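You operate a simulated robot arm through the tools that you are given. There is no shell and no other tool. Be economical: measure what you need, move in short steps, check, and stop when the job is done.

You are at the controls of a simulated two-armed robot. One attempt, no reset.

Task
Rack the clamped strip and put the bar of its size in the drawer.
Fine: open the strip clamp and leave it open; shut the bench drawer. Set down upright: what you pick out.

The check looks at the end state, three seconds after you hand in, the way a careful person would. Anything else that was tipped, shoved, dropped, spilled or broken makes it a failure.

Robot
Two 7-joint arms with fingered hands on one trunk, on a base that drives. Base frame: it is fixed to the floor where the robot stands at the start and does not move with it; the origin is under the middle of the robot, x ahead of it, y to its left, z up; the surface under the hand at the start is at about z = 0.88. Lengths are in m, angles in degrees, forces in N, time in s.
The left shoulder is at the start at [0.025, 0.213, 1.172], the right one opposite. With the tool pointing down near the work surface each hand reaches from about 0.1 to 0.68 m from the robot's upright axis, wherever it stands, measured 20 degrees to its own side. Places, roughly: inside of the rivet bench drawer [0.5, -0.8, 0.7]; rivet bench drawer [0.4, -0.8, 0.7]; strip clamp [0.5, -0.1, 1]; top of the strip rack [0.7, -0.9, 1]. Payload 3.6 kg a hand.
The TCP of each hand is the grasp point between the finger pads, 0.022 m short of the fingertips. In the tool frame z runs along the fingers and y along their closing line. Largest opening 0.132 m; the body of the gripper starts 0.06 m behind the TCP. The gripper is a hand of 4 fingers: y runs from the thumb to the fingers, the wrist lies at [0, 0, -0.203] in the tool frame, and closing takes about 1.5 s.
Orientation is that of the tool frame in the base frame, as [roll, pitch, yaw] about the fixed x, y, z axes, in that order (R = Rz(yaw) Ry(pitch) Rx(roll)). With the fingers straight down and closing along the base's y, the tool's x points along the base's -x, its y along +y and its z along -z.

Tools
- The arms move only by the tool nudge_tool. It takes "left_deltas", "right_deltas" or both (then of equal length, played together; a hand with none holds still); each is text: rows parted by semicolons, each of 7 numbers parted by spaces: the gripper command, from -1 (shut) to 1 (fully open), values between in proportion, then the shift along the tool's x, y, z in m, then the turn, a rotation vector about the tool's x, y, z in degrees. In form: jaw dx dy dz ax ay az; .... A call has 1 to 10 rows; each row shifts and turns the commanded pose from where the row before left it, along the tool's axes as they then stand. Each row takes 0.2 s and may step no farther than 0.05 m and 8.6 degrees from the row before; otherwise, or with a gripper value out of range, the whole call is refused. Where a pose cannot be reached the arm comes as near as it can. A force on the tool above 60 N (or 10 N above the force at the start of the call, whichever is more), or a blocked arm, ends the call early, and 0.2 s more pass. The fingers move at their own pace (about 0.108 m/s each) and stop on an object; they squeeze with about 27 N. The grip force told is the motor's: it shows also when the fingers shut on nothing. Time passes only in rows, and 0.2 s behind the last, so rows that do not move let the fingers close. It gives the time, the measured TCP pose, the force on the tool (base axes), the opening and the grip force at its end, in the units of the frame above (readings bear some noise), with the torque about the TCP (base axes, N m) and any sound that the robot's microphone picked up.
- Cameras (640 x 400 px; columns grow to the right, rows downward): "scene" is now at [0.1418, -0.0648, 1.1042]; the picture's right is [-0.68, -0.74, 0.00], its down [-0.16, 0.15, -0.98] and it looks along [0.72, -0.66, -0.22] (base axes); focal length 214 px, centre (320, 200). "left" rides on the left gripper at [-0.053, -0.053, -0.084] in its tool frame; the picture's right is [0.71, -0.71, 0.00], its down [0.53, 0.53, -0.67] and it looks along [0.47, 0.47, 0.74] (tool axes); focal length 247 px, centre (320, 200). "right" rides on the right gripper at [0.053, -0.053, -0.084] in its tool frame; the picture's right is [0.71, 0.71, 0.00], its down [-0.53, 0.53, -0.67] and it looks along [-0.47, 0.47, 0.74] (tool axes); focal length 247 px, centre (320, 200). There is no depth. A picture from a camera that has moved, and an enlarged one, comes with that camera's place and axes in the base frame and with its lens.
- camera(camera): a new picture of that camera. It takes no simulated time.
- raise_lower(by): slides the trunk up (or, below 0, down) by that many m; the arms and the scene camera ride with it, the base frame stays. It gives what a move gives, with no picture.
- drive_base(legs): drives the robot by 1 to 6 legs, each [ahead, turn to the left] in m and degrees, along the robot's own axes; the way and the turn of a leg run together, so that a leg with both is an arc; at most 1.5 m and 180 degrees a leg. The arms and the cameras ride along, it lands a little off, and it stops where it bumps. It gives what a move gives.
- grasp_type(shape, hand): the hand has 4 fingers and takes this shape, open, in about a second: jaw (thumb against the fingers, like two jaws); tri (thumb and two fingers); tip (a fingertip pinch); poke (one finger out to press); point (the index stretched); flat (the hand flat); cup (the hand cupped); fist (a fist). The gripper value then closes the fingers along that shape, each until it touches; the sizes above hold for jaw. It gives what a move gives, with no picture.
- aim_head(pan, tilt): turns the head with the scene camera to pan (to the left, within 60 degrees either way) and tilt (down, from -29 to 69), counted from straight ahead of the robot. It gives what a move gives.
- zoom(camera, box): a new picture of the part [left, top, right, bottom] of that camera's present view, enlarged. It takes no simulated time.
- hand_in(): hands the job in; it is judged then, once.

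Go step by step. Nothing tells you exact positions but the pictures and the camera data: compare them with the known pose of the tool, close in by small moves and look again before you grip or let go. The budget is 120 turns and 92 pictures, counting those below and the enlarged ones. Unless the task says otherwise, let go and move clear before handing in, and close with one line.

The tools are called after "Request:" as name(argument=value, ...) on one line, values as JSON. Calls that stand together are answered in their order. nudge_tool: Moves the arms, as the interface text tells. Its arguments: {"type":"object","properties":{"left_deltas":{"type":"string"},"right_deltas":{"type":"string"}},"required":[]} The other tools are called the same way: raise_lower (by) slides the trunk up or down; grasp_type (shape, hand) gives the hand a shape; drive_base (legs) drives the base; aim_head (pan, tilt) turns the head that bears the scene camera; camera (camera) takes a picture; zoom (camera, box) takes an enlarged picture of a part of a camera's view; hand_in () hands the job in.

At the start:

```text
t: 0.0
left_tool_pos: [0.3491, -0.0611, 1.2052]
left_orientation: [180.0, 0.0, 179.9]
left_contact_force: [-0.1, 0.5, 0.4]
left_wrist_torque: [-0.01, 0.0, 0.03]
left_width: 0.1318
left_grip_force: 0.1
left_shape: jaw
right_tool_pos: [0.2956, -0.3662, 1.2307]
right_orientation: [179.9, 0.1, 179.9]
right_contact_force: [-0.6, 0.1, -0.2]
right_wrist_torque: [0.01, 0.04, -0.03]
right_width: 0.132
right_grip_force: 0.0
right_shape: jaw
trunk travel left (down, up): [-0.45, 0.226]
robot x, y, heading: [0.0001, -0.0032, -0.1]
head pan, tilt: [-42.6, 12.6]
```

scene: 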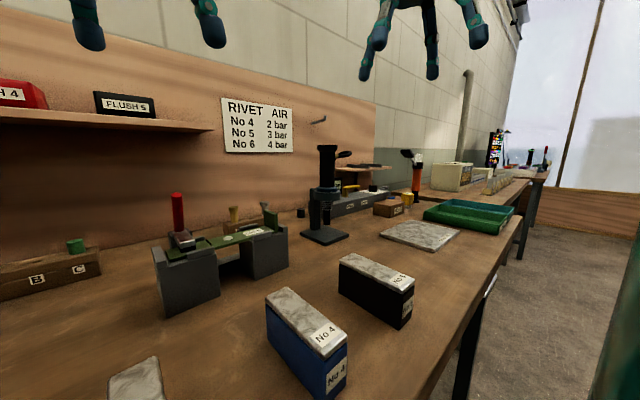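
right: 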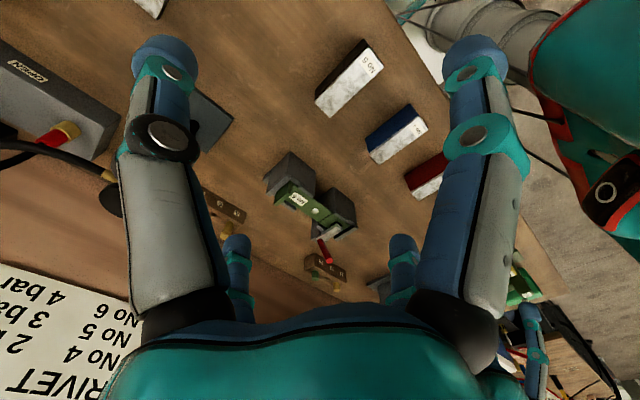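
left: 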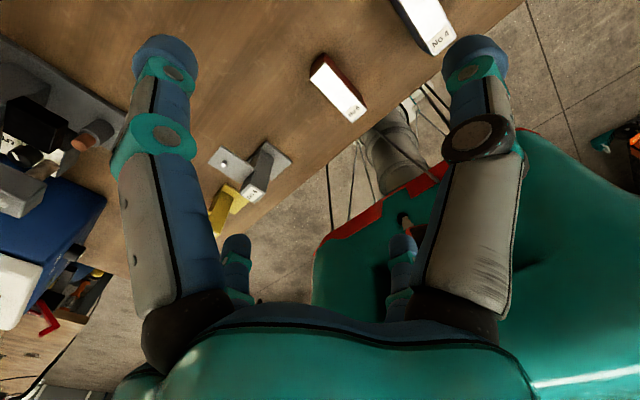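

I see the clamp with a green strip across two blocks, and bars labelled No 4, No 5 (and a red one, probably No 6). First I'll read the strip's label and look around.

Request:
zoom(camera="scene", box=[130, 170, 310, 320])

Request:
zoom(camera="scene", box=[290, 120, 530, 270])

Request:
zoom(camera="right", box=[230, 130, 370, 300])

```text
2.67 times, centred on (220, 245) of scene
camera zoom: at [0.1418, -0.0648, 1.1042], right [-0.68, -0.74, 0.0], down [-0.16, 0.15, -0.98], along [0.72, -0.66, -0.22], focal length 572 px, centre (587, 80)
```

zoom: 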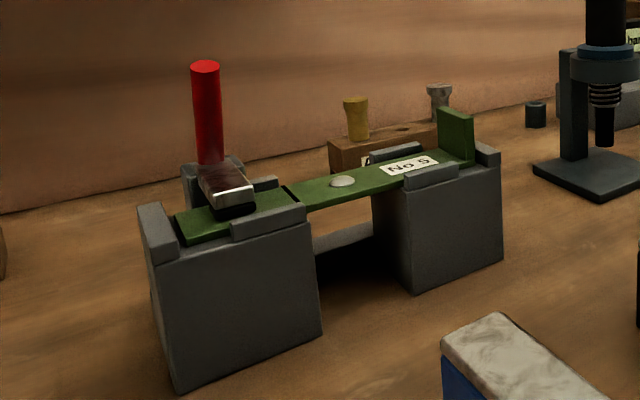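

```text
2.67 times, centred on (410, 195) of scene
camera zoom: at [0.1418, -0.0648, 1.1042], right [-0.68, -0.74, 0.0], down [-0.16, 0.15, -0.98], along [0.72, -0.66, -0.22], focal length 572 px, centre (80, 213)
```

zoom: 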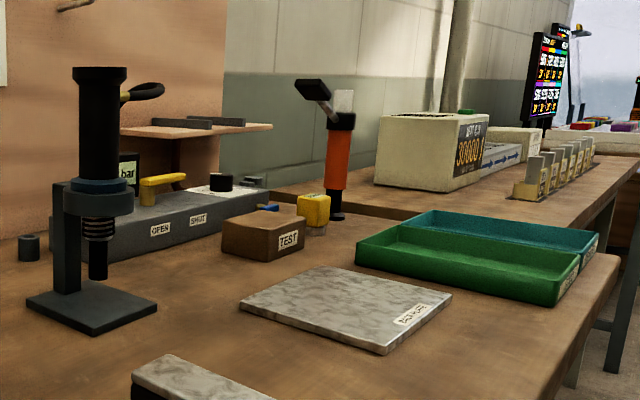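

```text
2.35 times, centred on (300, 215) of right
camera zoom: at [0.2441, -0.4201, 1.3144], right [-0.71, 0.71, 0.0], down [0.53, 0.52, 0.67], along [0.47, 0.47, -0.74], focal length 581 px, centre (367, 165)
```

zoom: 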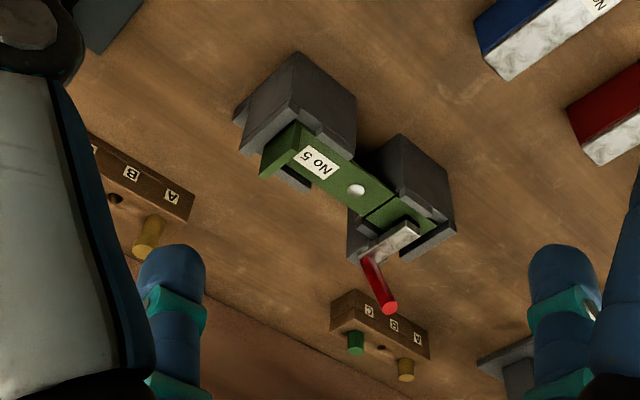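

The strip is No 5, so the dark No 5 bar goes in the drawer. Now I'll look toward the drawer and the rack.

Request:
aim_head(pan=-60, tilt=35)

Request:
camera(camera="scene")

Request:
aim_head(pan=-10, tilt=35)

Request:
camera(camera="scene")

```text
t: 0.9
left_tool_pos: [0.3484, -0.0624, 1.2054]
left_orientation: [180.0, 0.1, 179.9]
left_contact_force: [-0.6, 0.3, 0.4]
left_wrist_torque: [-0.03, 0.01, 0.01]
left_width: 0.1321
left_grip_force: 0.0
left_shape: jaw
right_tool_pos: [0.2957, -0.366, 1.2316]
right_orientation: [179.9, 0.1, 179.9]
right_contact_force: [0.6, 0.2, -0.6]
right_wrist_torque: [-0.01, -0.02, 0.02]
right_width: 0.1318
right_grip_force: 0.0
right_shape: jaw
trunk travel left (down, up): [-0.45, 0.226]
robot x, y, heading: [-0.0008, -0.0016, 0.0]
head pan, tilt: [-60.0, 35.0]
```

```text
85 pictures are left
camera scene: at [0.1172, -0.078, 1.0683], right [-0.87, -0.5, 0.0], down [-0.29, 0.5, -0.82], along [0.41, -0.71, -0.57], focal length 214 px, centre (320, 200)
```

scene: 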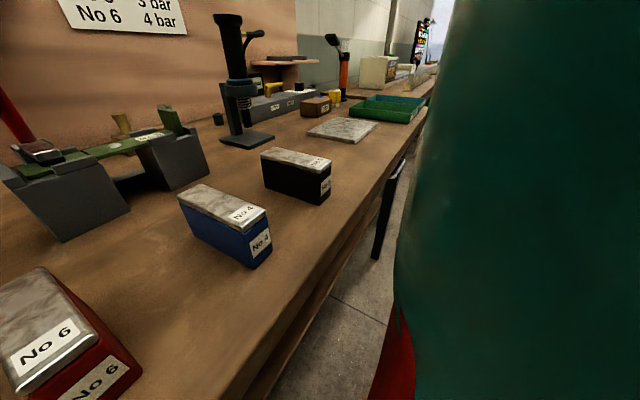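

```text
t: 2.0
left_tool_pos: [0.3497, -0.0618, 1.2066]
left_orientation: [180.0, 0.0, 179.9]
left_contact_force: [-0.5, 0.1, -0.1]
left_wrist_torque: [-0.01, 0.01, 0.02]
left_width: 0.1319
left_grip_force: 0.1
left_shape: jaw
right_tool_pos: [0.2972, -0.3661, 1.2314]
right_orientation: [180.0, 0.1, 179.9]
right_contact_force: [0.0, 0.0, -0.2]
right_wrist_torque: [0.01, 0.03, -0.02]
right_width: 0.1318
right_grip_force: 0.0
right_shape: jaw
trunk travel left (down, up): [-0.45, 0.226]
robot x, y, heading: [-0.0014, 0.0006, -0.0]
head pan, tilt: [-10.0, 35.0]
```

```text
84 pictures are left
camera scene: at [0.1598, -0.017, 1.0682], right [-0.17, -0.98, 0.0], down [-0.57, 0.1, -0.82], along [0.81, -0.14, -0.57], focal length 214 px, centre (320, 200)
```

scene: 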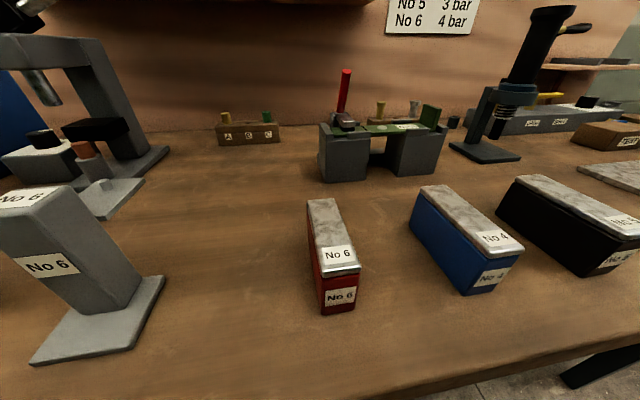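

Bars: red No 6, blue No 4, black No 5, at the near edge of the bench (edge at about x=0.19). I'll back off to see the drawer.

Request:
drive_base(legs=[[-0.5, 0], [0, -40]])

Request:
camera(camera="scene")

```text
t: 6.9
left_tool_pos: [-0.2723, -0.2703, 1.2061]
left_orientation: [180.0, 0.0, 139.9]
left_contact_force: [0.8, -0.4, -0.4]
left_wrist_torque: [0.01, -0.05, -0.01]
left_width: 0.1319
left_grip_force: 0.1
left_shape: jaw
right_tool_pos: [-0.5067, -0.471, 1.2317]
right_orientation: [179.8, -0.1, 139.8]
right_contact_force: [0.7, -0.4, -0.5]
right_wrist_torque: [0.0, 0.01, 0.02]
right_width: 0.1318
right_grip_force: 0.0
right_shape: jaw
trunk travel left (down, up): [-0.45, 0.226]
robot x, y, heading: [-0.4847, 0.0205, -39.9]
head pan, tilt: [-10.0, 35.0]
```

```text
83 pictures are left
camera scene: at [-0.3704, -0.0976, 1.0682], right [-0.77, -0.64, 0.0], down [-0.37, 0.44, -0.82], along [0.53, -0.63, -0.57], focal length 214 px, centre (320, 200)
```

scene: 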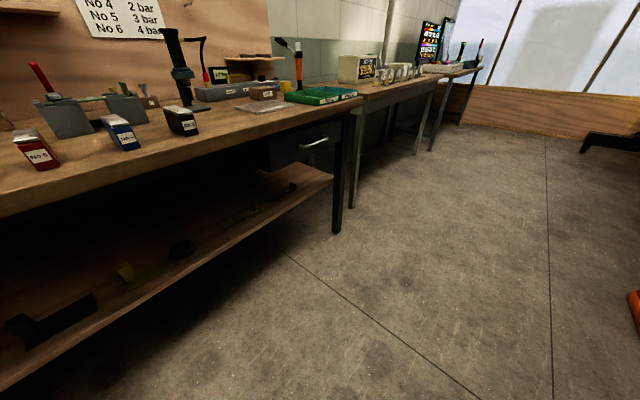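

The drawer is shut, at the right end of the bench with its silver handle at about (0.21, -0.77, 0.75). I'll drive in front of it and look at the drawer and the rack.

Request:
drive_base(legs=[[0, -50], [0.6, 0], [0, 90]])

Request:
camera(camera="scene")

```text
t: 9.4
left_tool_pos: [-0.5443, -0.3406, 1.2071]
left_orientation: [179.8, 0.0, 94.0]
left_contact_force: [-0.5, -0.1, 0.0]
left_wrist_torque: [0.03, -0.07, 0.0]
left_width: 0.1321
left_grip_force: 0.0
left_shape: jaw
right_tool_pos: [-0.8506, -0.3093, 1.2323]
right_orientation: [179.8, -0.1, 93.9]
right_contact_force: [-0.8, -0.3, -0.3]
right_wrist_torque: [-0.02, -0.02, -0.02]
right_width: 0.1319
right_grip_force: 0.0
right_shape: jaw
trunk travel left (down, up): [-0.45, 0.226]
robot x, y, heading: [-0.4489, 0.0158, -86.5]
head pan, tilt: [-10.0, 35.0]
stopped in leg 1: the robot was blocked; the commanded pose is now the measured one
```

```text
82 pictures are left
camera scene: at [-0.4601, -0.1462, 1.0682], right [-0.99, 0.11, 0.0], down [0.07, 0.57, -0.82], along [-0.09, -0.81, -0.57], focal length 214 px, centre (320, 200)
```

scene: 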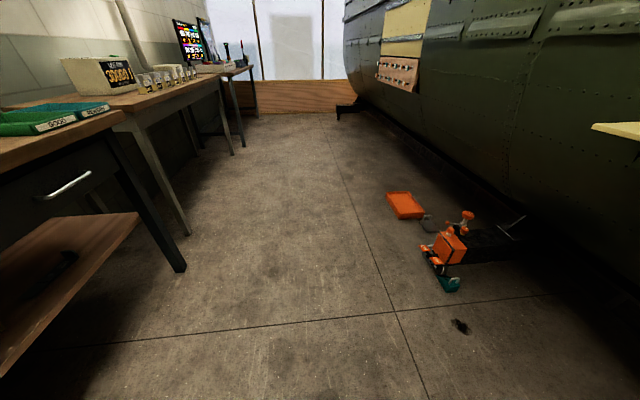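

The turn was blocked at -86.5°, possibly by the fuselage to my right. I'll drive forward from here.

Request:
drive_base(legs=[[0.3, 4], [0.3, 4]])

Request:
aim_head(pan=60, tilt=25)

Request:
camera(camera="scene")

```text
t: 13.1
left_tool_pos: [-0.4065, -0.949, 1.2061]
left_orientation: [-179.9, -0.1, 102.5]
left_contact_force: [0.3, -1.5, -0.3]
left_wrist_torque: [0.01, -0.02, 0.0]
left_width: 0.1318
left_grip_force: 0.1
left_shape: jaw
right_tool_pos: [-0.7144, -0.9643, 1.2318]
right_orientation: [180.0, 0.0, 102.3]
right_contact_force: [-0.7, -0.3, 0.7]
right_wrist_torque: [0.01, -0.02, -0.01]
right_width: 0.132
right_grip_force: 0.0
right_shape: jaw
trunk travel left (down, up): [-0.45, 0.226]
robot x, y, heading: [-0.3695, -0.578, -78.0]
head pan, tilt: [-10.0, 35.0]
```

```text
t: 14.5
left_tool_pos: [-0.4066, -0.9474, 1.2068]
left_orientation: [179.9, 0.0, 102.5]
left_contact_force: [0.5, -0.4, -0.1]
left_wrist_torque: [-0.01, -0.02, -0.03]
left_width: 0.1319
left_grip_force: 0.1
left_shape: jaw
right_tool_pos: [-0.7143, -0.9623, 1.2325]
right_orientation: [179.9, -0.1, 102.3]
right_contact_force: [-0.5, -0.6, 0.1]
right_wrist_torque: [-0.04, -0.02, 0.05]
right_width: 0.1324
right_grip_force: 0.1
right_shape: jaw
trunk travel left (down, up): [-0.45, 0.226]
robot x, y, heading: [-0.3692, -0.5827, -78.2]
head pan, tilt: [60.0, 25.0]
```

```text
81 pictures are left
camera scene: at [-0.2685, -0.6841, 1.084], right [-0.31, -0.95, 0.0], down [-0.4, 0.13, -0.91], along [0.86, -0.28, -0.42], focal length 214 px, centre (320, 200)
```

scene: 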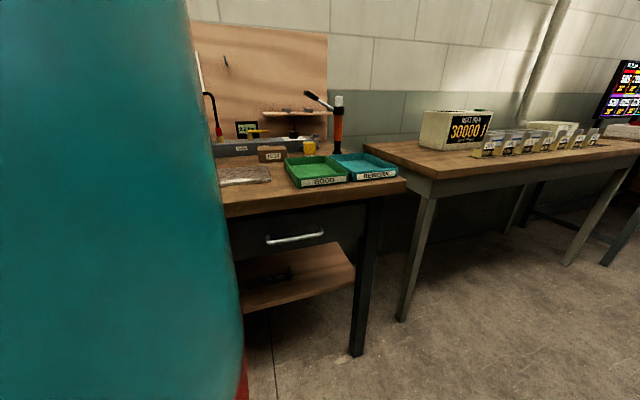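

The drawer handle is ahead, the rack is on the back wall. Turning to face the bench.

Request:
drive_base(legs=[[0, 78]])

Request:
aim_head(pan=-15, tilt=25)

Request:
camera(camera="scene")

Request:
camera(camera="right")

```text
t: 17.3
left_tool_pos: [-0.0806, -0.8178, 1.2082]
left_orientation: [-179.9, 0.0, 158.5]
left_contact_force: [0.4, 0.7, -0.5]
left_wrist_torque: [-0.04, 0.02, 0.02]
left_width: 0.1319
left_grip_force: 0.0
left_shape: jaw
right_tool_pos: [-0.2399, -1.0815, 1.2345]
right_orientation: [-180.0, -0.1, 158.4]
right_contact_force: [0.2, -0.3, -0.5]
right_wrist_torque: [-0.03, 0.01, 0.0]
right_width: 0.1321
right_grip_force: 0.0
right_shape: jaw
trunk travel left (down, up): [-0.45, 0.226]
robot x, y, heading: [-0.3787, -0.614, -21.0]
head pan, tilt: [60.0, 25.0]
stopped in leg 1: the robot was blocked; the commanded pose is now the measured one
```

```text
t: 18.8
left_tool_pos: [-0.0837, -0.8214, 1.2083]
left_orientation: [179.8, 0.0, 158.4]
left_contact_force: [0.2, -0.5, 0.3]
left_wrist_torque: [-0.01, 0.02, 0.0]
left_width: 0.1319
left_grip_force: 0.0
left_shape: jaw
right_tool_pos: [-0.2426, -1.0851, 1.2334]
right_orientation: [180.0, 0.0, 158.5]
right_contact_force: [-0.5, 0.1, -0.2]
right_wrist_torque: [-0.01, 0.0, 0.01]
right_width: 0.132
right_grip_force: 0.1
right_shape: jaw
trunk travel left (down, up): [-0.45, 0.226]
robot x, y, heading: [-0.3761, -0.6131, -20.8]
head pan, tilt: [-15.0, 25.0]
```

```text
80 pictures are left
camera scene: at [-0.2389, -0.697, 1.084], right [-0.59, -0.81, 0.0], down [-0.34, 0.25, -0.91], along [0.73, -0.53, -0.42], focal length 214 px, centre (320, 200)
```

scene: 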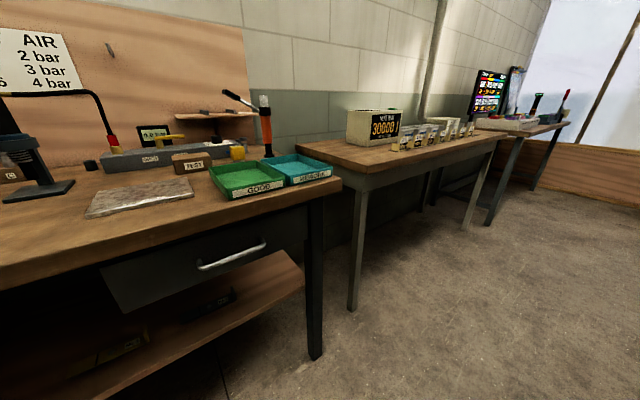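

```text
79 pictures are left
camera right: at [-0.3107, -1.1159, 1.3171], right [-0.4, 0.92, 0.0], down [0.68, 0.3, 0.67], along [0.61, 0.27, -0.74], focal length 247 px, centre (320, 200)
```

right: 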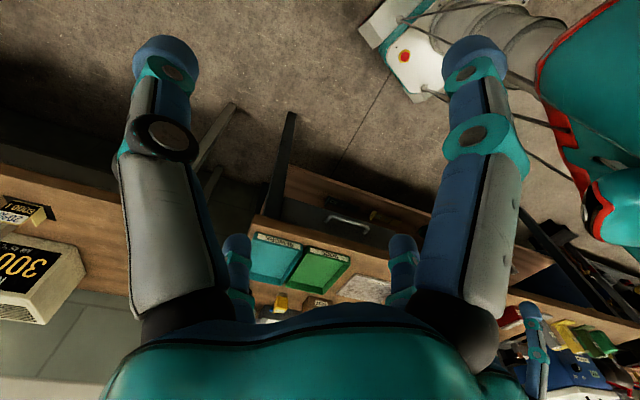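

The turn stopped at -21°. I'll check the left wrist view, which looks back and down, to see what's in the way.

Request:
camera(camera="left")

Request:
drive_base(legs=[[0.04, 10]])

```text
78 pictures are left
camera left: at [-0.0521, -0.8895, 1.2906], right [-0.92, -0.4, 0.0], down [-0.3, 0.68, 0.67], along [-0.27, 0.61, -0.74], focal length 247 px, centre (320, 200)
```

left: 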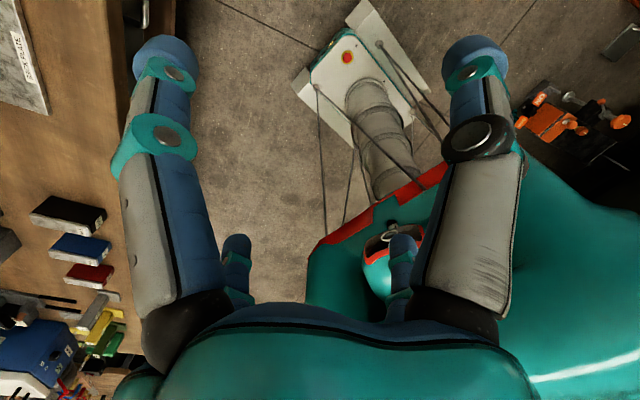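

```text
t: 19.9
left_tool_pos: [-0.0129, -0.7776, 1.2079]
left_orientation: [-180.0, 0.0, 168.4]
left_contact_force: [0.2, 0.0, -0.3]
left_wrist_torque: [-0.02, 0.03, 0.01]
left_width: 0.1322
left_grip_force: 0.0
left_shape: jaw
right_tool_pos: [-0.1243, -1.0641, 1.2327]
right_orientation: [179.9, -0.2, 168.2]
right_contact_force: [-0.2, -0.5, -0.1]
right_wrist_torque: [-0.01, 0.02, 0.02]
right_width: 0.1321
right_grip_force: 0.0
right_shape: jaw
trunk travel left (down, up): [-0.45, 0.226]
robot x, y, heading: [-0.3426, -0.63, -10.9]
head pan, tilt: [-15.0, 25.0]
```

That worked with a small advance; finishing the turn the same way.

Request:
drive_base(legs=[[0.03, 10.9]])

Request:
aim_head(pan=-15, tilt=45)

Request:
camera(camera="scene")

```text
t: 21.0
left_tool_pos: [0.0379, -0.7171, 1.2072]
left_orientation: [179.8, 0.0, 179.1]
left_contact_force: [0.4, 0.1, -0.1]
left_wrist_torque: [0.02, 0.04, 0.02]
left_width: 0.132
left_grip_force: 0.0
left_shape: jaw
right_tool_pos: [-0.0176, -1.0194, 1.2327]
right_orientation: [179.9, -0.1, 179.0]
right_contact_force: [0.1, -0.4, -0.6]
right_wrist_torque: [-0.04, 0.0, 0.05]
right_width: 0.132
right_grip_force: 0.1
right_shape: jaw
trunk travel left (down, up): [-0.45, 0.226]
robot x, y, heading: [-0.3155, -0.641, -0.2]
head pan, tilt: [-15.0, 25.0]
```

```text
t: 21.8
left_tool_pos: [0.0371, -0.7164, 1.2093]
left_orientation: [179.9, -0.1, 179.1]
left_contact_force: [0.2, -0.2, 0.1]
left_wrist_torque: [-0.01, 0.01, 0.0]
left_width: 0.1317
left_grip_force: 0.1
left_shape: jaw
right_tool_pos: [-0.0184, -1.0197, 1.2336]
right_orientation: [179.9, -0.2, 179.0]
right_contact_force: [-0.5, 0.7, -0.4]
right_wrist_torque: [0.01, -0.03, 0.01]
right_width: 0.1321
right_grip_force: 0.1
right_shape: jaw
trunk travel left (down, up): [-0.45, 0.226]
robot x, y, heading: [-0.3141, -0.642, -0.2]
head pan, tilt: [-15.0, 45.0]
```

```text
77 pictures are left
camera scene: at [-0.162, -0.6631, 1.0535], right [-0.26, -0.97, 0.0], down [-0.68, 0.18, -0.71], along [0.68, -0.18, -0.71], focal length 214 px, centre (320, 200)
```

scene: 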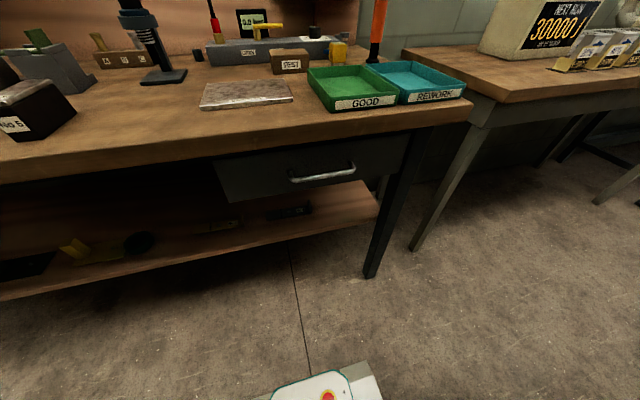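

The drawer front sits a little under the bench top's overhang, with the handle bar at about (0.22, -0.77, 0.743). I'll lower the trunk and swing the right hand to point forward with its closing line vertical.

Request:
raise_lower(by=-0.28)

Request:
nudge_tool(right_deltas="0 0.01 0.01 0 0 -8.5 0; 0 0.01 0.01 0 0 -8.5 0; 0 0.01 0.01 0 0 -8.5 0; 0 0.01 0.01 0 0 -8.5 0; 0 0.01 0.01 0 0 -8.5 0; 0 0.01 0.01 0 0 -8.5 0; 0 0.01 0.01 0 0 -8.5 0; 0 0.01 0.01 0 0 -8.5 0; 0 0.01 0.01 0 0 -8.5 0; 0 0.01 0.01 0 0 -8.5 0")

```text
t: 24.6
left_tool_pos: [0.0367, -0.7167, 0.9297]
left_orientation: [179.9, 0.1, 179.1]
left_contact_force: [0.7, 0.6, 0.3]
left_wrist_torque: [-0.04, -0.06, -0.02]
left_width: 0.1321
left_grip_force: 0.1
left_shape: jaw
right_tool_pos: [-0.0185, -1.0197, 0.9537]
right_orientation: [179.8, -0.1, 179.0]
right_contact_force: [-0.6, -0.4, 0.6]
right_wrist_torque: [0.0, 0.0, -0.01]
right_width: 0.1319
right_grip_force: 0.1
right_shape: jaw
trunk travel left (down, up): [-0.17, 0.506]
robot x, y, heading: [-0.3122, -0.6397, 0.0]
head pan, tilt: [-15.0, 45.0]
```

```text
t: 26.9
left_tool_pos: [0.0373, -0.7155, 0.9285]
left_orientation: [180.0, -0.1, 179.1]
left_contact_force: [-0.5, -0.6, 0.2]
left_wrist_torque: [0.01, -0.02, 0.02]
left_width: 0.132
left_grip_force: 0.1
left_shape: jaw
right_tool_pos: [-0.0768, -0.9309, 1.1261]
right_orientation: [179.2, 84.9, 178.5]
right_contact_force: [0.7, -0.5, 0.1]
right_wrist_torque: [0.05, -0.02, -0.02]
right_width: 0.0663
right_grip_force: 0.1
right_shape: jaw
right hand out of reach, approached as far as the arm can: row 4, 5, 6, 7, 8, 9, 10
trunk travel left (down, up): [-0.17, 0.506]
robot x, y, heading: [-0.3114, -0.642, -0.3]
head pan, tilt: [-15.0, 45.0]
```

The orientation was reached but not the commanded height. I'll roll the hand (thumb up) while moving slightly forward.

Request:
nudge_tool(right_deltas="0 0 0 0.012 0 0 -8.5; 0 0 0 0.012 0 0 -8.5; 0 0 0 0.012 0 0 -8.5; 0 0 0 0.012 0 0 -8.5; 0 0 0 0.012 0 0 -8.5; 0 0 0 0.012 0 0 -8.5; 0 0 0 0.012 0 0 -8.5; 0 0 0 0.012 0 0 -8.5; 0 0 0 0.012 0 0 -8.5; 0 0 0 0 0 0 -8.5")

```text
t: 29.1
left_tool_pos: [0.0359, -0.7171, 0.9295]
left_orientation: [179.9, 0.0, 179.1]
left_contact_force: [-0.6, 0.0, 0.0]
left_wrist_torque: [-0.02, 0.02, 0.02]
left_width: 0.132
left_grip_force: 0.1
left_shape: jaw
right_tool_pos: [0.0315, -0.9358, 1.1154]
right_orientation: [-95.1, 4.9, -91.4]
right_contact_force: [0.2, 0.4, -0.1]
right_wrist_torque: [-0.03, -0.01, 0.0]
right_width: 0.0664
right_grip_force: 0.0
right_shape: jaw
trunk travel left (down, up): [-0.17, 0.506]
robot x, y, heading: [-0.3117, -0.6407, -0.1]
head pan, tilt: [-15.0, 45.0]
```

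Good: the right hand points forward with thumb up. I'll move the left hand out of the way and bring the right in front of the handle.

Request:
nudge_tool(left_deltas="0 0 0.035 0 0 0 0; 0 0 0.035 0 0 0 0; 0 0 0.035 0 0 0 0; 0 0 0.035 0 0 0 0; 0 0 0.035 0 0 0 0; 0 0 0.035 0 0 0 0; 0 0 0.035 0 0 0 0; 0 0 0 0 0 0 0; 0 0 0 0 0 0 0", right_deltas="0 0 0.042 0 0 0 0; 0 -0.01 0.042 0 0 0 0; 0 -0.02 0.042 0 0 0 0; 0 -0.025 0.042 0.01 0 0 0; 0 -0.025 0.042 0.01 0 0 0; 0 -0.025 0.042 0.02 0 0 0; 0 -0.025 0.042 0.02 0 0 0; 0 -0.02 0.042 0.02 0 0 0; 0 -0.015 0.04 0.02 -5 0 0")

Request:
camera(camera="right")

Request:
camera(camera="scene")

```text
refused: row 6 steps farther than a row can; nothing moved
```

```text
76 pictures are left
camera right: at [-0.0477, -0.9927, 1.1714], right [-0.08, -0.64, -0.76], down [-0.7, 0.58, -0.42], along [0.71, 0.5, -0.49], focal length 247 px, centre (320, 200)
```

right: 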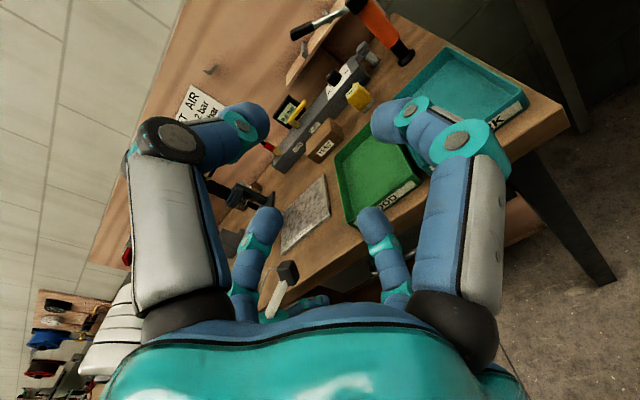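

```text
75 pictures are left
camera scene: at [-0.1568, -0.6628, 0.7626], right [-0.26, -0.97, 0.0], down [-0.68, 0.18, -0.71], along [0.68, -0.18, -0.71], focal length 214 px, centre (320, 200)
```

scene: 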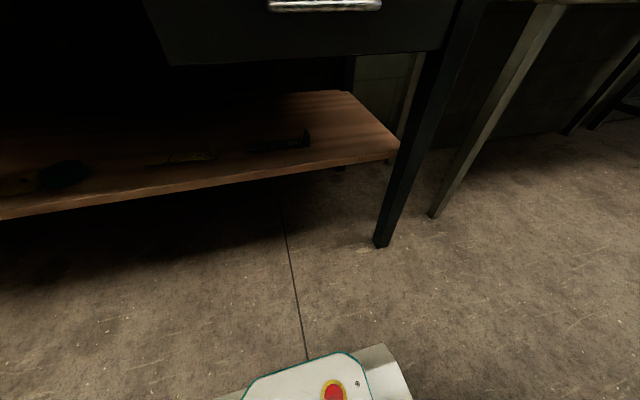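

Handle confirmed at about (0.22, -0.77, 0.744). Redoing the move with smaller steps and levelling the head.

Request:
nudge_tool(left_deltas="0 0 0.03 0 0 0 0; 0 0 0.03 0 0 0 0; 0 0 0.03 0 0 0 0; 0 0 0.03 0 0 0 0; 0 0 0.03 0 0 0 0; 0 0 0.03 0 0 0 0; 0 0 0.03 0 0 0 0; 0 0 0.03 0 0 0 0; 0 0 0 0 0 0 0; 0 0 0 0 0 0 0", right_deltas="0 0 0.04 0 0 0 0; 0 -0.01 0.04 0 0 0 0; 0 -0.02 0.04 0 0 0 0; 0 -0.02 0.04 0 0 0 0; 0 -0.02 0.04 0.005 0 0 0; 0 -0.02 0.04 0.01 0 0 0; 0 -0.02 0.04 0.01 0 0 0; 0 -0.02 0.038 0.01 0 0 0; 0 -0.02 0.035 0.01 0 0 0; 0 -0.015 0.02 0.01 5 0 0")

Request:
aim_head(pan=-15, tilt=10)

Request:
camera(camera="right")

Request:
camera(camera="scene")

```text
t: 31.2
left_tool_pos: [0.0378, -0.4801, 0.9285]
left_orientation: [179.9, 0.0, 179.0]
left_contact_force: [-0.3, 0.0, 0.2]
left_wrist_torque: [0.0, -0.01, 0.01]
left_width: 0.0663
left_grip_force: 0.1
left_shape: jaw
right_tool_pos: [0.1463, -0.8188, 0.9686]
right_orientation: [-93.4, 5.1, -91.4]
right_contact_force: [0.2, 0.1, 0.3]
right_wrist_torque: [0.01, 0.0, -0.01]
right_width: 0.0666
right_grip_force: 0.1
right_shape: jaw
right hand out of reach, approached as far as the arm can: row 1, 2, 3, 4, 5, 6, 7, 8, 9, 10
trunk travel left (down, up): [-0.17, 0.506]
robot x, y, heading: [-0.3156, -0.6419, 0.1]
head pan, tilt: [-15.0, 45.0]
```

```text
t: 32.3
left_tool_pos: [0.0397, -0.4792, 0.9278]
left_orientation: [179.9, 0.0, 179.2]
left_contact_force: [0.3, 0.3, -0.7]
left_wrist_torque: [-0.02, 0.04, 0.02]
left_width: 0.0664
left_grip_force: 0.0
left_shape: jaw
right_tool_pos: [0.1468, -0.8211, 0.9669]
right_orientation: [-93.4, 5.0, -91.4]
right_contact_force: [-0.2, 0.7, 0.5]
right_wrist_torque: [-0.01, 0.0, 0.03]
right_width: 0.0663
right_grip_force: 0.1
right_shape: jaw
trunk travel left (down, up): [-0.17, 0.506]
robot x, y, heading: [-0.3134, -0.6391, 0.0]
head pan, tilt: [-15.0, 10.0]
```

```text
74 pictures are left
camera right: at [0.0661, -0.8769, 1.0205], right [-0.06, -0.64, -0.77], down [-0.68, 0.58, -0.44], along [0.73, 0.5, -0.47], focal length 247 px, centre (320, 200)
```

right: 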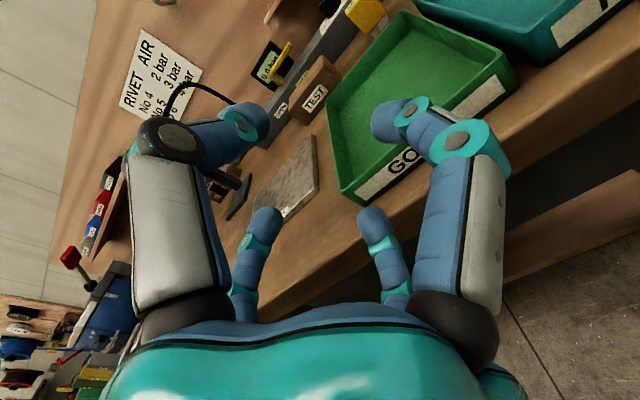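

```text
73 pictures are left
camera scene: at [-0.1453, -0.6658, 0.8175], right [-0.26, -0.97, 0.0], down [-0.17, 0.05, -0.98], along [0.95, -0.26, -0.18], focal length 214 px, centre (320, 200)
```

scene: 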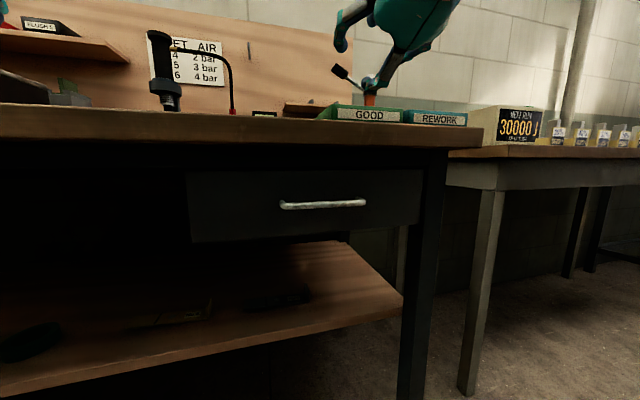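

The arm can't get that low at this trunk height. I'll pull back, lower the trunk further and try again.

Request:
nudge_tool(right_deltas="0 0 0 -0.03 0 0 0; 0 0 0 -0.03 0 0 0; 0 0 0 0 0 0 0")

Request:
raise_lower(by=-0.16)

Request:
nudge_tool(right_deltas="0 0 0.01 0 0 0 0; 0 0 0.015 0 0 0 0; 0 -0.01 0.015 0 0 0 0; 0 -0.01 0.015 0 0 0 0; 0 -0.01 0.015 0 0 0 0; 0 -0.01 0 0 0 0 0")

Request:
camera(camera="scene")

```text
t: 33.1
left_tool_pos: [0.0388, -0.479, 0.9292]
left_orientation: [-179.9, 0.0, 179.1]
left_contact_force: [0.0, 0.3, -0.7]
left_wrist_torque: [-0.02, -0.03, 0.0]
left_width: 0.0661
left_grip_force: 0.1
left_shape: jaw
right_tool_pos: [0.1397, -0.8234, 0.9864]
right_orientation: [-93.6, 5.0, -91.4]
right_contact_force: [0.1, 0.8, 0.2]
right_wrist_torque: [0.01, 0.0, 0.0]
right_width: 0.0666
right_grip_force: 0.1
right_shape: jaw
right hand out of reach, approached as far as the arm can: row 1, 2
trunk travel left (down, up): [-0.17, 0.506]
robot x, y, heading: [-0.3158, -0.639, -0.2]
head pan, tilt: [-15.0, 10.0]
```

```text
t: 34.5
left_tool_pos: [0.0401, -0.4767, 0.7905]
left_orientation: [180.0, -0.4, 179.0]
left_contact_force: [0.8, -0.6, 0.3]
left_wrist_torque: [0.06, -0.02, 0.02]
left_width: 0.0666
left_grip_force: 0.1
left_shape: jaw
right_tool_pos: [0.1866, -0.8181, 0.7874]
right_orientation: [-101.1, 5.7, -91.4]
right_contact_force: [-21.4, -1.6, 27.0]
right_wrist_torque: [-0.15, -2.17, -0.25]
right_width: 0.0696
right_grip_force: 10.5
right_shape: jaw
trunk travel left (down, up): [-0.033, 0.642]
robot x, y, heading: [-0.3165, -0.6401, -0.2]
head pan, tilt: [-15.0, 10.0]
stopped: the force on the tool passed its limit at 73 N (the readings are from after the stop); the commanded pose is now the measured one
```

```text
t: 35.0
left_tool_pos: [0.0396, -0.4759, 0.7926]
left_orientation: [-180.0, -0.3, 179.0]
left_contact_force: [0.5, -0.3, 1.1]
left_wrist_torque: [-0.01, -0.01, 0.0]
left_width: 0.0662
left_grip_force: 0.0
left_shape: jaw
right_tool_pos: [0.189, -0.8158, 0.7945]
right_orientation: [-98.0, 6.9, -90.8]
right_contact_force: [-20.0, -3.3, 39.9]
right_wrist_torque: [-0.14, -1.89, -0.23]
right_width: 0.0658
right_grip_force: 26.4
right_shape: jaw
right hand out of reach, approached as far as the arm can: row 1, 2
trunk travel left (down, up): [-0.033, 0.642]
robot x, y, heading: [-0.3142, -0.6403, -0.0]
head pan, tilt: [-15.0, 10.0]
stopped in row 2 (right hand): the force on the tool passed its limit at 62 N (the readings are from after the stop); the commanded pose is now the measured one
```

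```text
72 pictures are left
camera scene: at [-0.1471, -0.6654, 0.6791], right [-0.26, -0.97, 0.0], down [-0.16, 0.04, -0.99], along [0.95, -0.26, -0.17], focal length 214 px, centre (320, 200)
```

scene: 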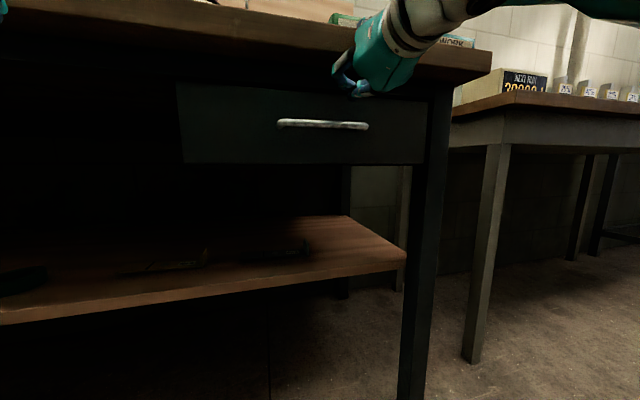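

The hand is pressing on the bench edge. I'll back the base off to free it.

Request:
drive_base(legs=[[-0.12, 0]])

Request:
camera(camera="scene")

```text
t: 36.2
left_tool_pos: [-0.0764, -0.4771, 0.7906]
left_orientation: [180.0, -0.7, 179.0]
left_contact_force: [0.2, 0.4, 0.0]
left_wrist_torque: [-0.04, -0.01, 0.01]
left_width: 0.0665
left_grip_force: 0.0
left_shape: jaw
right_tool_pos: [0.0723, -0.8193, 0.7826]
right_orientation: [-100.2, 6.3, -91.3]
right_contact_force: [-0.3, 0.6, 0.5]
right_wrist_torque: [0.0, -0.01, 0.0]
right_width: 0.062
right_grip_force: 27.1
right_shape: jaw
trunk travel left (down, up): [-0.033, 0.642]
robot x, y, heading: [-0.4329, -0.6402, 0.1]
head pan, tilt: [-15.0, 10.0]
```

```text
71 pictures are left
camera scene: at [-0.264, -0.6661, 0.6779], right [-0.26, -0.96, 0.0], down [-0.17, 0.05, -0.98], along [0.95, -0.26, -0.17], focal length 214 px, centre (320, 200)
```

scene: 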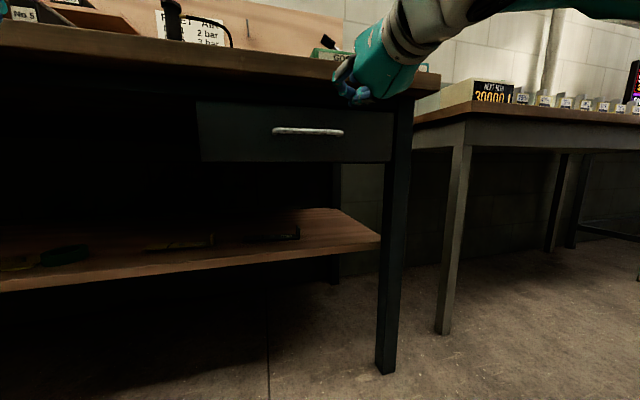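

Free again, and the base can go back this far. Now adjusting the right hand toward the handle height, level.

Request:
nudge_tool(right_deltas="0 -0.012 0.012 -0.005 3 0 0; 0 -0.012 0.012 -0.005 3 0 0; 0 -0.012 0.012 -0.005 3 0 0; 0 -0.012 0.012 -0.005 1 0 0; 0 0 0 0 0 0 0")

Request:
camera(camera="scene")

```text
t: 37.4
left_tool_pos: [-0.0776, -0.4772, 0.7908]
left_orientation: [180.0, -0.5, 178.9]
left_contact_force: [-0.8, -0.1, 0.3]
left_wrist_torque: [-0.03, -0.02, 0.02]
left_width: 0.0665
left_grip_force: 0.0
left_shape: jaw
right_tool_pos: [0.0857, -0.8284, 0.779]
right_orientation: [-90.3, 6.4, -91.4]
right_contact_force: [0.3, -0.8, 0.9]
right_wrist_torque: [-0.01, 0.01, 0.01]
right_width: 0.0617
right_grip_force: 27.0
right_shape: jaw
right hand out of reach, approached as far as the arm can: row 1, 2, 3, 4
trunk travel left (down, up): [-0.033, 0.642]
robot x, y, heading: [-0.4349, -0.6417, -0.2]
head pan, tilt: [-15.0, 10.0]
```

```text
70 pictures are left
camera scene: at [-0.264, -0.6661, 0.6779], right [-0.26, -0.96, 0.0], down [-0.17, 0.05, -0.98], along [0.95, -0.26, -0.17], focal length 214 px, centre (320, 200)
```

scene: 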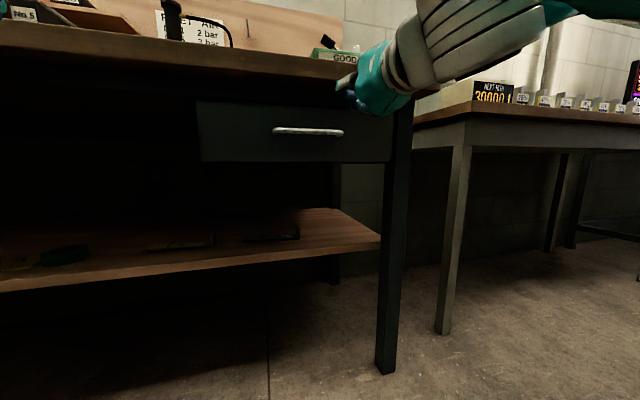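

I think the elbow is at its flexion limit (wrist too close to the shoulder). Raising the trunk should give it room.

Request:
raise_lower(by=0.22)

Request:
nudge_tool(right_deltas="0 0 0.045 0 0 0 0; 0 0 0.045 0 0 0 0; 0 0 0.045 0 0 0 0; 0 0 0.045 0 0 0 0; 0 0 0.045 0 0 0 0; 0 -0.015 0.02 0 0 0 0; 0 -0.015 0 0 0 0 0; 0 -0.015 0 0 0 0 0; 0 -0.015 0 0 0 0 0; 0 0 0 0 0 0 0")

Request:
aim_head(pan=-15, tilt=25)

Request:
camera(camera="scene")

```text
t: 39.8
left_tool_pos: [-0.0768, -0.4772, 1.011]
left_orientation: [-180.0, -0.8, 179.0]
left_contact_force: [0.9, -0.8, -0.8]
left_wrist_torque: [0.03, 0.0, -0.02]
left_width: 0.0663
left_grip_force: 0.0
left_shape: jaw
right_tool_pos: [0.0074, -0.8263, 1.1178]
right_orientation: [-74.5, 6.4, -89.5]
right_contact_force: [0.4, -0.1, 0.8]
right_wrist_torque: [0.0, -0.01, 0.0]
right_width: 0.062
right_grip_force: 27.5
right_shape: jaw
trunk travel left (down, up): [-0.253, 0.422]
robot x, y, heading: [-0.438, -0.641, -0.2]
head pan, tilt: [-15.0, 10.0]
```

```text
t: 42.0
left_tool_pos: [-0.0763, -0.477, 1.011]
left_orientation: [180.0, -0.7, 179.0]
left_contact_force: [0.1, 0.0, -0.8]
left_wrist_torque: [0.01, -0.02, -0.01]
left_width: 0.0662
left_grip_force: 0.1
left_shape: jaw
right_tool_pos: [0.0054, -0.823, 1.1264]
right_orientation: [-74.6, 6.4, -89.4]
right_contact_force: [1.1, 0.0, -0.6]
right_wrist_torque: [-0.02, -0.01, -0.04]
right_width: 0.0619
right_grip_force: 26.7
right_shape: jaw
right hand out of reach, approached as far as the arm can: row 1, 2, 3, 4, 5, 6, 7, 8, 9
trunk travel left (down, up): [-0.253, 0.422]
robot x, y, heading: [-0.4369, -0.6395, -0.2]
head pan, tilt: [-15.0, 10.0]
```

```text
t: 42.7
left_tool_pos: [-0.0767, -0.4767, 1.0114]
left_orientation: [179.9, -0.6, 178.9]
left_contact_force: [0.8, 0.0, -0.2]
left_wrist_torque: [0.0, 0.04, 0.01]
left_width: 0.0665
left_grip_force: 0.1
left_shape: jaw
right_tool_pos: [0.0046, -0.822, 1.1251]
right_orientation: [-74.6, 6.4, -89.4]
right_contact_force: [0.0, -0.3, 0.6]
right_wrist_torque: [0.0, 0.01, 0.01]
right_width: 0.0615
right_grip_force: 26.9
right_shape: jaw
trunk travel left (down, up): [-0.253, 0.422]
robot x, y, heading: [-0.4342, -0.6419, -0.0]
head pan, tilt: [-15.0, 25.0]
```

```text
69 pictures are left
camera scene: at [-0.2686, -0.6659, 0.8805], right [-0.26, -0.96, 0.0], down [-0.41, 0.11, -0.91], along [0.87, -0.24, -0.42], focal length 214 px, centre (320, 200)
```

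scene: 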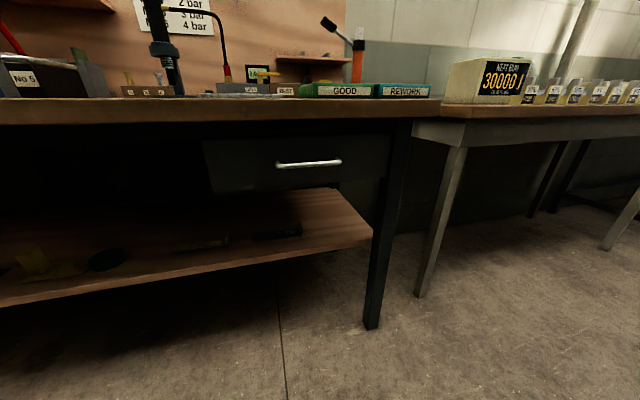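

The inverse kinematics is stuck in a bad branch. I'll reset: swing the hand back down about the wrist, then extend and pitch up from a low, stretched posture.

Request:
nudge_tool(right_deltas="0.5 0 0.03 0 -8.5 0 0; 0.5 0 0.03 0 -8.5 0 0; 0.5 0 0.03 0 -8.5 0 0; 0.5 0 0.03 0 -8.5 0 0; 0.5 0 0.03 0 -8.5 0 0; 0.5 0 0.03 0 -8.5 0 0; 0.5 0 0.03 0 -8.5 0 0; 0.5 0 0.03 0 -8.5 0 0; 0.5 0 0.03 0 -8.5 0 0; 0.5 0 0.03 0 -8.5 0 0")

Request:
raise_lower(by=0.1)

```text
t: 44.9
left_tool_pos: [-0.0757, -0.4771, 1.0106]
left_orientation: [-180.0, -0.5, 178.9]
left_contact_force: [-0.1, 0.9, 0.0]
left_wrist_torque: [-0.01, 0.04, 0.0]
left_width: 0.0664
left_grip_force: 0.0
left_shape: jaw
right_tool_pos: [-0.1009, -0.7982, 0.8781]
right_orientation: [-159.5, 6.6, -89.8]
right_contact_force: [0.3, 0.3, 0.0]
right_wrist_torque: [0.01, 0.03, 0.0]
right_width: 0.0992
right_grip_force: 0.0
right_shape: jaw
right hand out of reach, approached as far as the arm can: row 2
trunk travel left (down, up): [-0.253, 0.422]
robot x, y, heading: [-0.4322, -0.64, -0.1]
head pan, tilt: [-15.0, 25.0]
```

```text
t: 46.3
left_tool_pos: [-0.0756, -0.4785, 1.1115]
left_orientation: [179.9, -0.7, 179.0]
left_contact_force: [0.9, -0.1, -0.4]
left_wrist_torque: [0.0, 0.01, 0.01]
left_width: 0.0664
left_grip_force: 0.0
left_shape: jaw
right_tool_pos: [-0.1088, -0.7985, 0.9982]
right_orientation: [-155.3, 6.4, -89.2]
right_contact_force: [1.0, 0.3, 0.1]
right_wrist_torque: [-0.03, 0.01, 0.0]
right_width: 0.0989
right_grip_force: 0.0
right_shape: jaw
trunk travel left (down, up): [-0.353, 0.322]
robot x, y, heading: [-0.435, -0.6421, -0.2]
head pan, tilt: [-15.0, 25.0]
```

Now extending down in this posture, keeping the hand in front of the bench edge.

Request:
nudge_tool(right_deltas="0.5 0 0.017 0.037 0 0 0; 0.5 0 0.017 0.037 0 0 0; 0.5 0 0.017 0.037 0 0 0; 0.5 0 0.017 0.037 0 0 0; 0.5 0 0.017 0.037 0 0 0; 0.5 0 0.017 0.037 0 0 0; 0.5 0 0.017 0.037 0 0 0; 0.5 0 0.017 0.037 0 0 0; 0.5 0 0.017 0.037 0 0 0; 0.5 0 0 0 0 0 0")

Request:
camera(camera="scene")

```text
t: 48.5
left_tool_pos: [-0.0766, -0.4766, 1.1112]
left_orientation: [180.0, -0.6, 178.9]
left_contact_force: [0.2, 0.0, 0.3]
left_wrist_torque: [0.0, -0.02, 0.0]
left_width: 0.0666
left_grip_force: 0.0
left_shape: jaw
right_tool_pos: [-0.1104, -0.8086, 0.9609]
right_orientation: [-155.2, 6.6, -89.3]
right_contact_force: [0.4, -0.5, 0.1]
right_wrist_torque: [0.01, -0.01, 0.0]
right_width: 0.099
right_grip_force: 0.2
right_shape: jaw
right hand out of reach, approached as far as the arm can: row 1, 2, 3, 4, 5, 6, 7, 8, 9
trunk travel left (down, up): [-0.353, 0.322]
robot x, y, heading: [-0.4341, -0.6392, -0.1]
head pan, tilt: [-15.0, 25.0]
```

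```text
68 pictures are left
camera scene: at [-0.2706, -0.6659, 0.9847], right [-0.26, -0.96, 0.0], down [-0.41, 0.11, -0.91], along [0.87, -0.24, -0.42], focal length 214 px, centre (320, 200)
```

scene: 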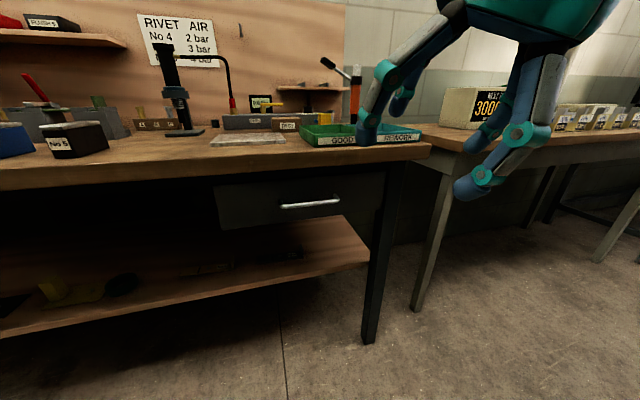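

The wrist was being driven through the minimum-radius zone near the shoulder. I'll go forward first, then down.

Request:
nudge_tool(right_deltas="0 0 -0.036 0.017 0 0 0; 0 0 -0.036 0.017 0 0 0; 0 0 -0.036 0.017 0 0 0; 0 0 -0.02 0.01 0 0 0; 0 0 0.017 0.037 0 0 0; 0 0 0.017 0.037 0 0 0; 0 0 0.017 0.037 0 0 0; 0 0 0.017 0.037 0 0 0; 0 0 0.017 0.037 0 0 0; 0 0 0.017 0.037 0 0 0")

```text
t: 50.7
left_tool_pos: [-0.0766, -0.4778, 1.111]
left_orientation: [180.0, -0.4, 178.9]
left_contact_force: [-0.5, 0.5, 0.3]
left_wrist_torque: [0.03, 0.01, 0.0]
left_width: 0.0664
left_grip_force: 0.0
left_shape: jaw
right_tool_pos: [-0.0744, -0.8596, 0.8618]
right_orientation: [-155.1, 6.6, -89.3]
right_contact_force: [0.0, -0.6, -0.8]
right_wrist_torque: [-0.02, -0.01, -0.02]
right_width: 0.0665
right_grip_force: 0.0
right_shape: jaw
right hand out of reach, approached as far as the arm can: row 1, 2, 3, 4, 5, 6, 7, 8, 9, 10
trunk travel left (down, up): [-0.353, 0.322]
robot x, y, heading: [-0.4302, -0.6404, -0.2]
head pan, tilt: [-15.0, 25.0]
```

Some progress; continuing forward and down to see where the limit lies.

Request:
nudge_tool(right_deltas="0 0 -0.036 0.017 0 0 0; 0 0 -0.036 0.017 0 0 0; 0 0 -0.02 0.01 0 0 0; 0 0 0 0 0 0 0; 0 0 0.017 0.037 0 0 0; 0 0 0.017 0.037 0 0 0; 0 0 0.017 0.037 0 0 0; 0 0 0 0 0 0 0")

Request:
camera(camera="scene")

```text
t: 52.5
left_tool_pos: [-0.076, -0.4778, 1.1118]
left_orientation: [179.9, -0.7, 178.9]
left_contact_force: [0.0, 0.1, -0.4]
left_wrist_torque: [0.01, 0.02, 0.03]
left_width: 0.0663
left_grip_force: 0.1
left_shape: jaw
right_tool_pos: [-0.0206, -0.9243, 0.815]
right_orientation: [-155.2, 6.4, -89.2]
right_contact_force: [0.1, 0.7, 0.3]
right_wrist_torque: [0.0, -0.02, 0.0]
right_width: 0.0665
right_grip_force: 0.1
right_shape: jaw
right hand out of reach, approached as far as the arm can: row 1, 2, 3, 5, 6, 7
trunk travel left (down, up): [-0.353, 0.322]
robot x, y, heading: [-0.4344, -0.643, -0.3]
head pan, tilt: [-15.0, 25.0]
```

```text
67 pictures are left
camera scene: at [-0.2706, -0.6659, 0.9847], right [-0.26, -0.96, 0.0], down [-0.41, 0.11, -0.91], along [0.87, -0.24, -0.42], focal length 214 px, centre (320, 200)
```

scene: 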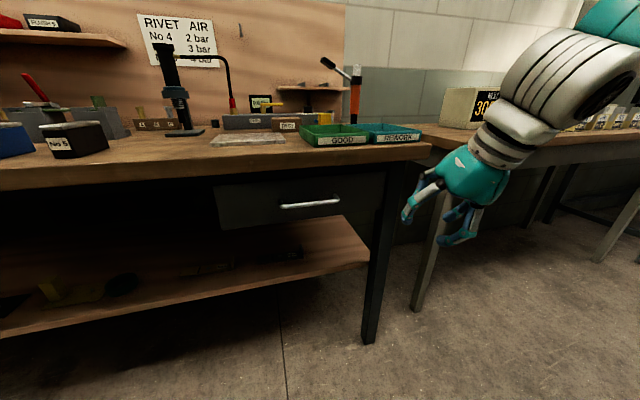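

The elbow is swung out to the right in this roll, which limits it. I'll roll the hand the other way (toward thumb-down) and see whether it reaches better.

Request:
nudge_tool(right_deltas="0 0 0 0 0 0 8.5; 0 0 0 0 0 0 8.5; 0 0 0 0 0 0 8.5; 0 0 0 0 0 0 8.5; 0 0 0 0 0 0 8.5; 0 0 0 0 0 0 8.5; 0 0 0 0 0 0 8.5; 0 0 0 0 0 0 8.5; 0 0 0 0 0 0 8.5; 0 0 0 0 0 0 8.5")

Request:
nudge_tool(right_deltas="0 0 0 0 0 0 8.5; 0 0 0 0 0 0 8.5; 0 0 0 0 0 0 8.5; 0 0 0 0 0 0 8.5; 0 0 0 0 0 0 8.5; 0 0 0 0 0 0 8.5; 0 0 0 0 0 0 8.5; 0 0 0 0 0 0 8.5; 0 0 0 0 0 0 8.5; 0 0 0 0 0 0 8.5")

```text
t: 54.7
left_tool_pos: [-0.0779, -0.4777, 1.1121]
left_orientation: [180.0, -0.5, 178.9]
left_contact_force: [0.2, 0.0, -0.4]
left_wrist_torque: [0.02, 0.0, -0.02]
left_width: 0.0665
left_grip_force: 0.0
left_shape: jaw
right_tool_pos: [-0.0082, -0.9334, 0.8336]
right_orientation: [175.1, 24.9, -176.8]
right_contact_force: [0.3, 0.6, -0.5]
right_wrist_torque: [0.0, 0.0, 0.04]
right_width: 0.0663
right_grip_force: 0.1
right_shape: jaw
right hand out of reach, approached as far as the arm can: row 9, 10
trunk travel left (down, up): [-0.353, 0.322]
robot x, y, heading: [-0.4326, -0.6433, -0.4]
head pan, tilt: [-15.0, 25.0]
```

```text
t: 56.9
left_tool_pos: [-0.0795, -0.4779, 1.1123]
left_orientation: [179.9, -0.4, 178.8]
left_contact_force: [-0.1, -0.9, 0.2]
left_wrist_torque: [0.06, -0.06, 0.04]
left_width: 0.0662
left_grip_force: 0.0
left_shape: jaw
right_tool_pos: [-0.0886, -1.072, 0.9211]
right_orientation: [156.9, 9.5, 130.3]
right_contact_force: [-0.1, -0.7, 1.0]
right_wrist_torque: [-0.04, -0.01, -0.01]
right_width: 0.066
right_grip_force: 0.1
right_shape: jaw
right hand out of reach, approached as far as the arm can: row 1, 2, 3, 4, 5, 6, 7, 8, 9, 10
trunk travel left (down, up): [-0.353, 0.322]
robot x, y, heading: [-0.4332, -0.6419, -0.3]
head pan, tilt: [-15.0, 25.0]
```

Thumb-down is worse. I'll return to the thumb-up roll; since the jaws close vertically, I can yaw the hand to the left to suit the forearm, and use a low trunk.

Request:
nudge_tool(right_deltas="0 0 0 0 0 0 -8.5; 0 0 0 0 0 0 -8.5; 0 0 0 0 0 0 -8.5; 0 0 0 0 0 0 -8.5; 0 0 0 0 0 0 -8.5; 0 0 0 0 0 0 -8.5; 0 0 0 0 0 0 -8.5; 0 0 0 0 0 0 -8.5; 0 0 0 0 0 0 -8.5; 0 0 0 0 0 0 -8.5")

Request:
nudge_tool(right_deltas="0 0 0 0 0 0 -8.5; 0 0 0 0 0 0 -8.5; 0 0 0 0 0 0 -8.5; 0 0 0 0 0 0 -8.5; 0 0 0 0 0 0 -8.5; 0 0 0 0 0 0 -8.5")

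```text
t: 59.1
left_tool_pos: [-0.0765, -0.4783, 1.1111]
left_orientation: [180.0, -0.6, 178.9]
left_contact_force: [-0.2, 0.2, 0.1]
left_wrist_torque: [0.04, 0.02, -0.01]
left_width: 0.0664
left_grip_force: 0.2
left_shape: jaw
right_tool_pos: [-0.0863, -1.0736, 0.9206]
right_orientation: [-171.7, 23.4, -140.8]
right_contact_force: [-0.7, 0.2, -0.2]
right_wrist_torque: [0.04, -0.01, 0.03]
right_width: 0.066
right_grip_force: 0.0
right_shape: jaw
trunk travel left (down, up): [-0.353, 0.322]
robot x, y, heading: [-0.4333, -0.644, -0.2]
head pan, tilt: [-15.0, 25.0]
```

```text
t: 60.5
left_tool_pos: [-0.076, -0.4776, 1.1116]
left_orientation: [-179.9, -0.6, 179.0]
left_contact_force: [-1.0, 0.5, 1.0]
left_wrist_torque: [-0.01, 0.01, 0.0]
left_width: 0.0665
left_grip_force: 0.1
left_shape: jaw
right_tool_pos: [-0.0845, -1.071, 0.9204]
right_orientation: [-156.7, 8.4, -89.6]
right_contact_force: [0.3, -0.2, -0.5]
right_wrist_torque: [0.02, 0.02, -0.01]
right_width: 0.0659
right_grip_force: 0.1
right_shape: jaw
trunk travel left (down, up): [-0.353, 0.322]
robot x, y, heading: [-0.4349, -0.6416, -0.0]
head pan, tilt: [-15.0, 25.0]
```

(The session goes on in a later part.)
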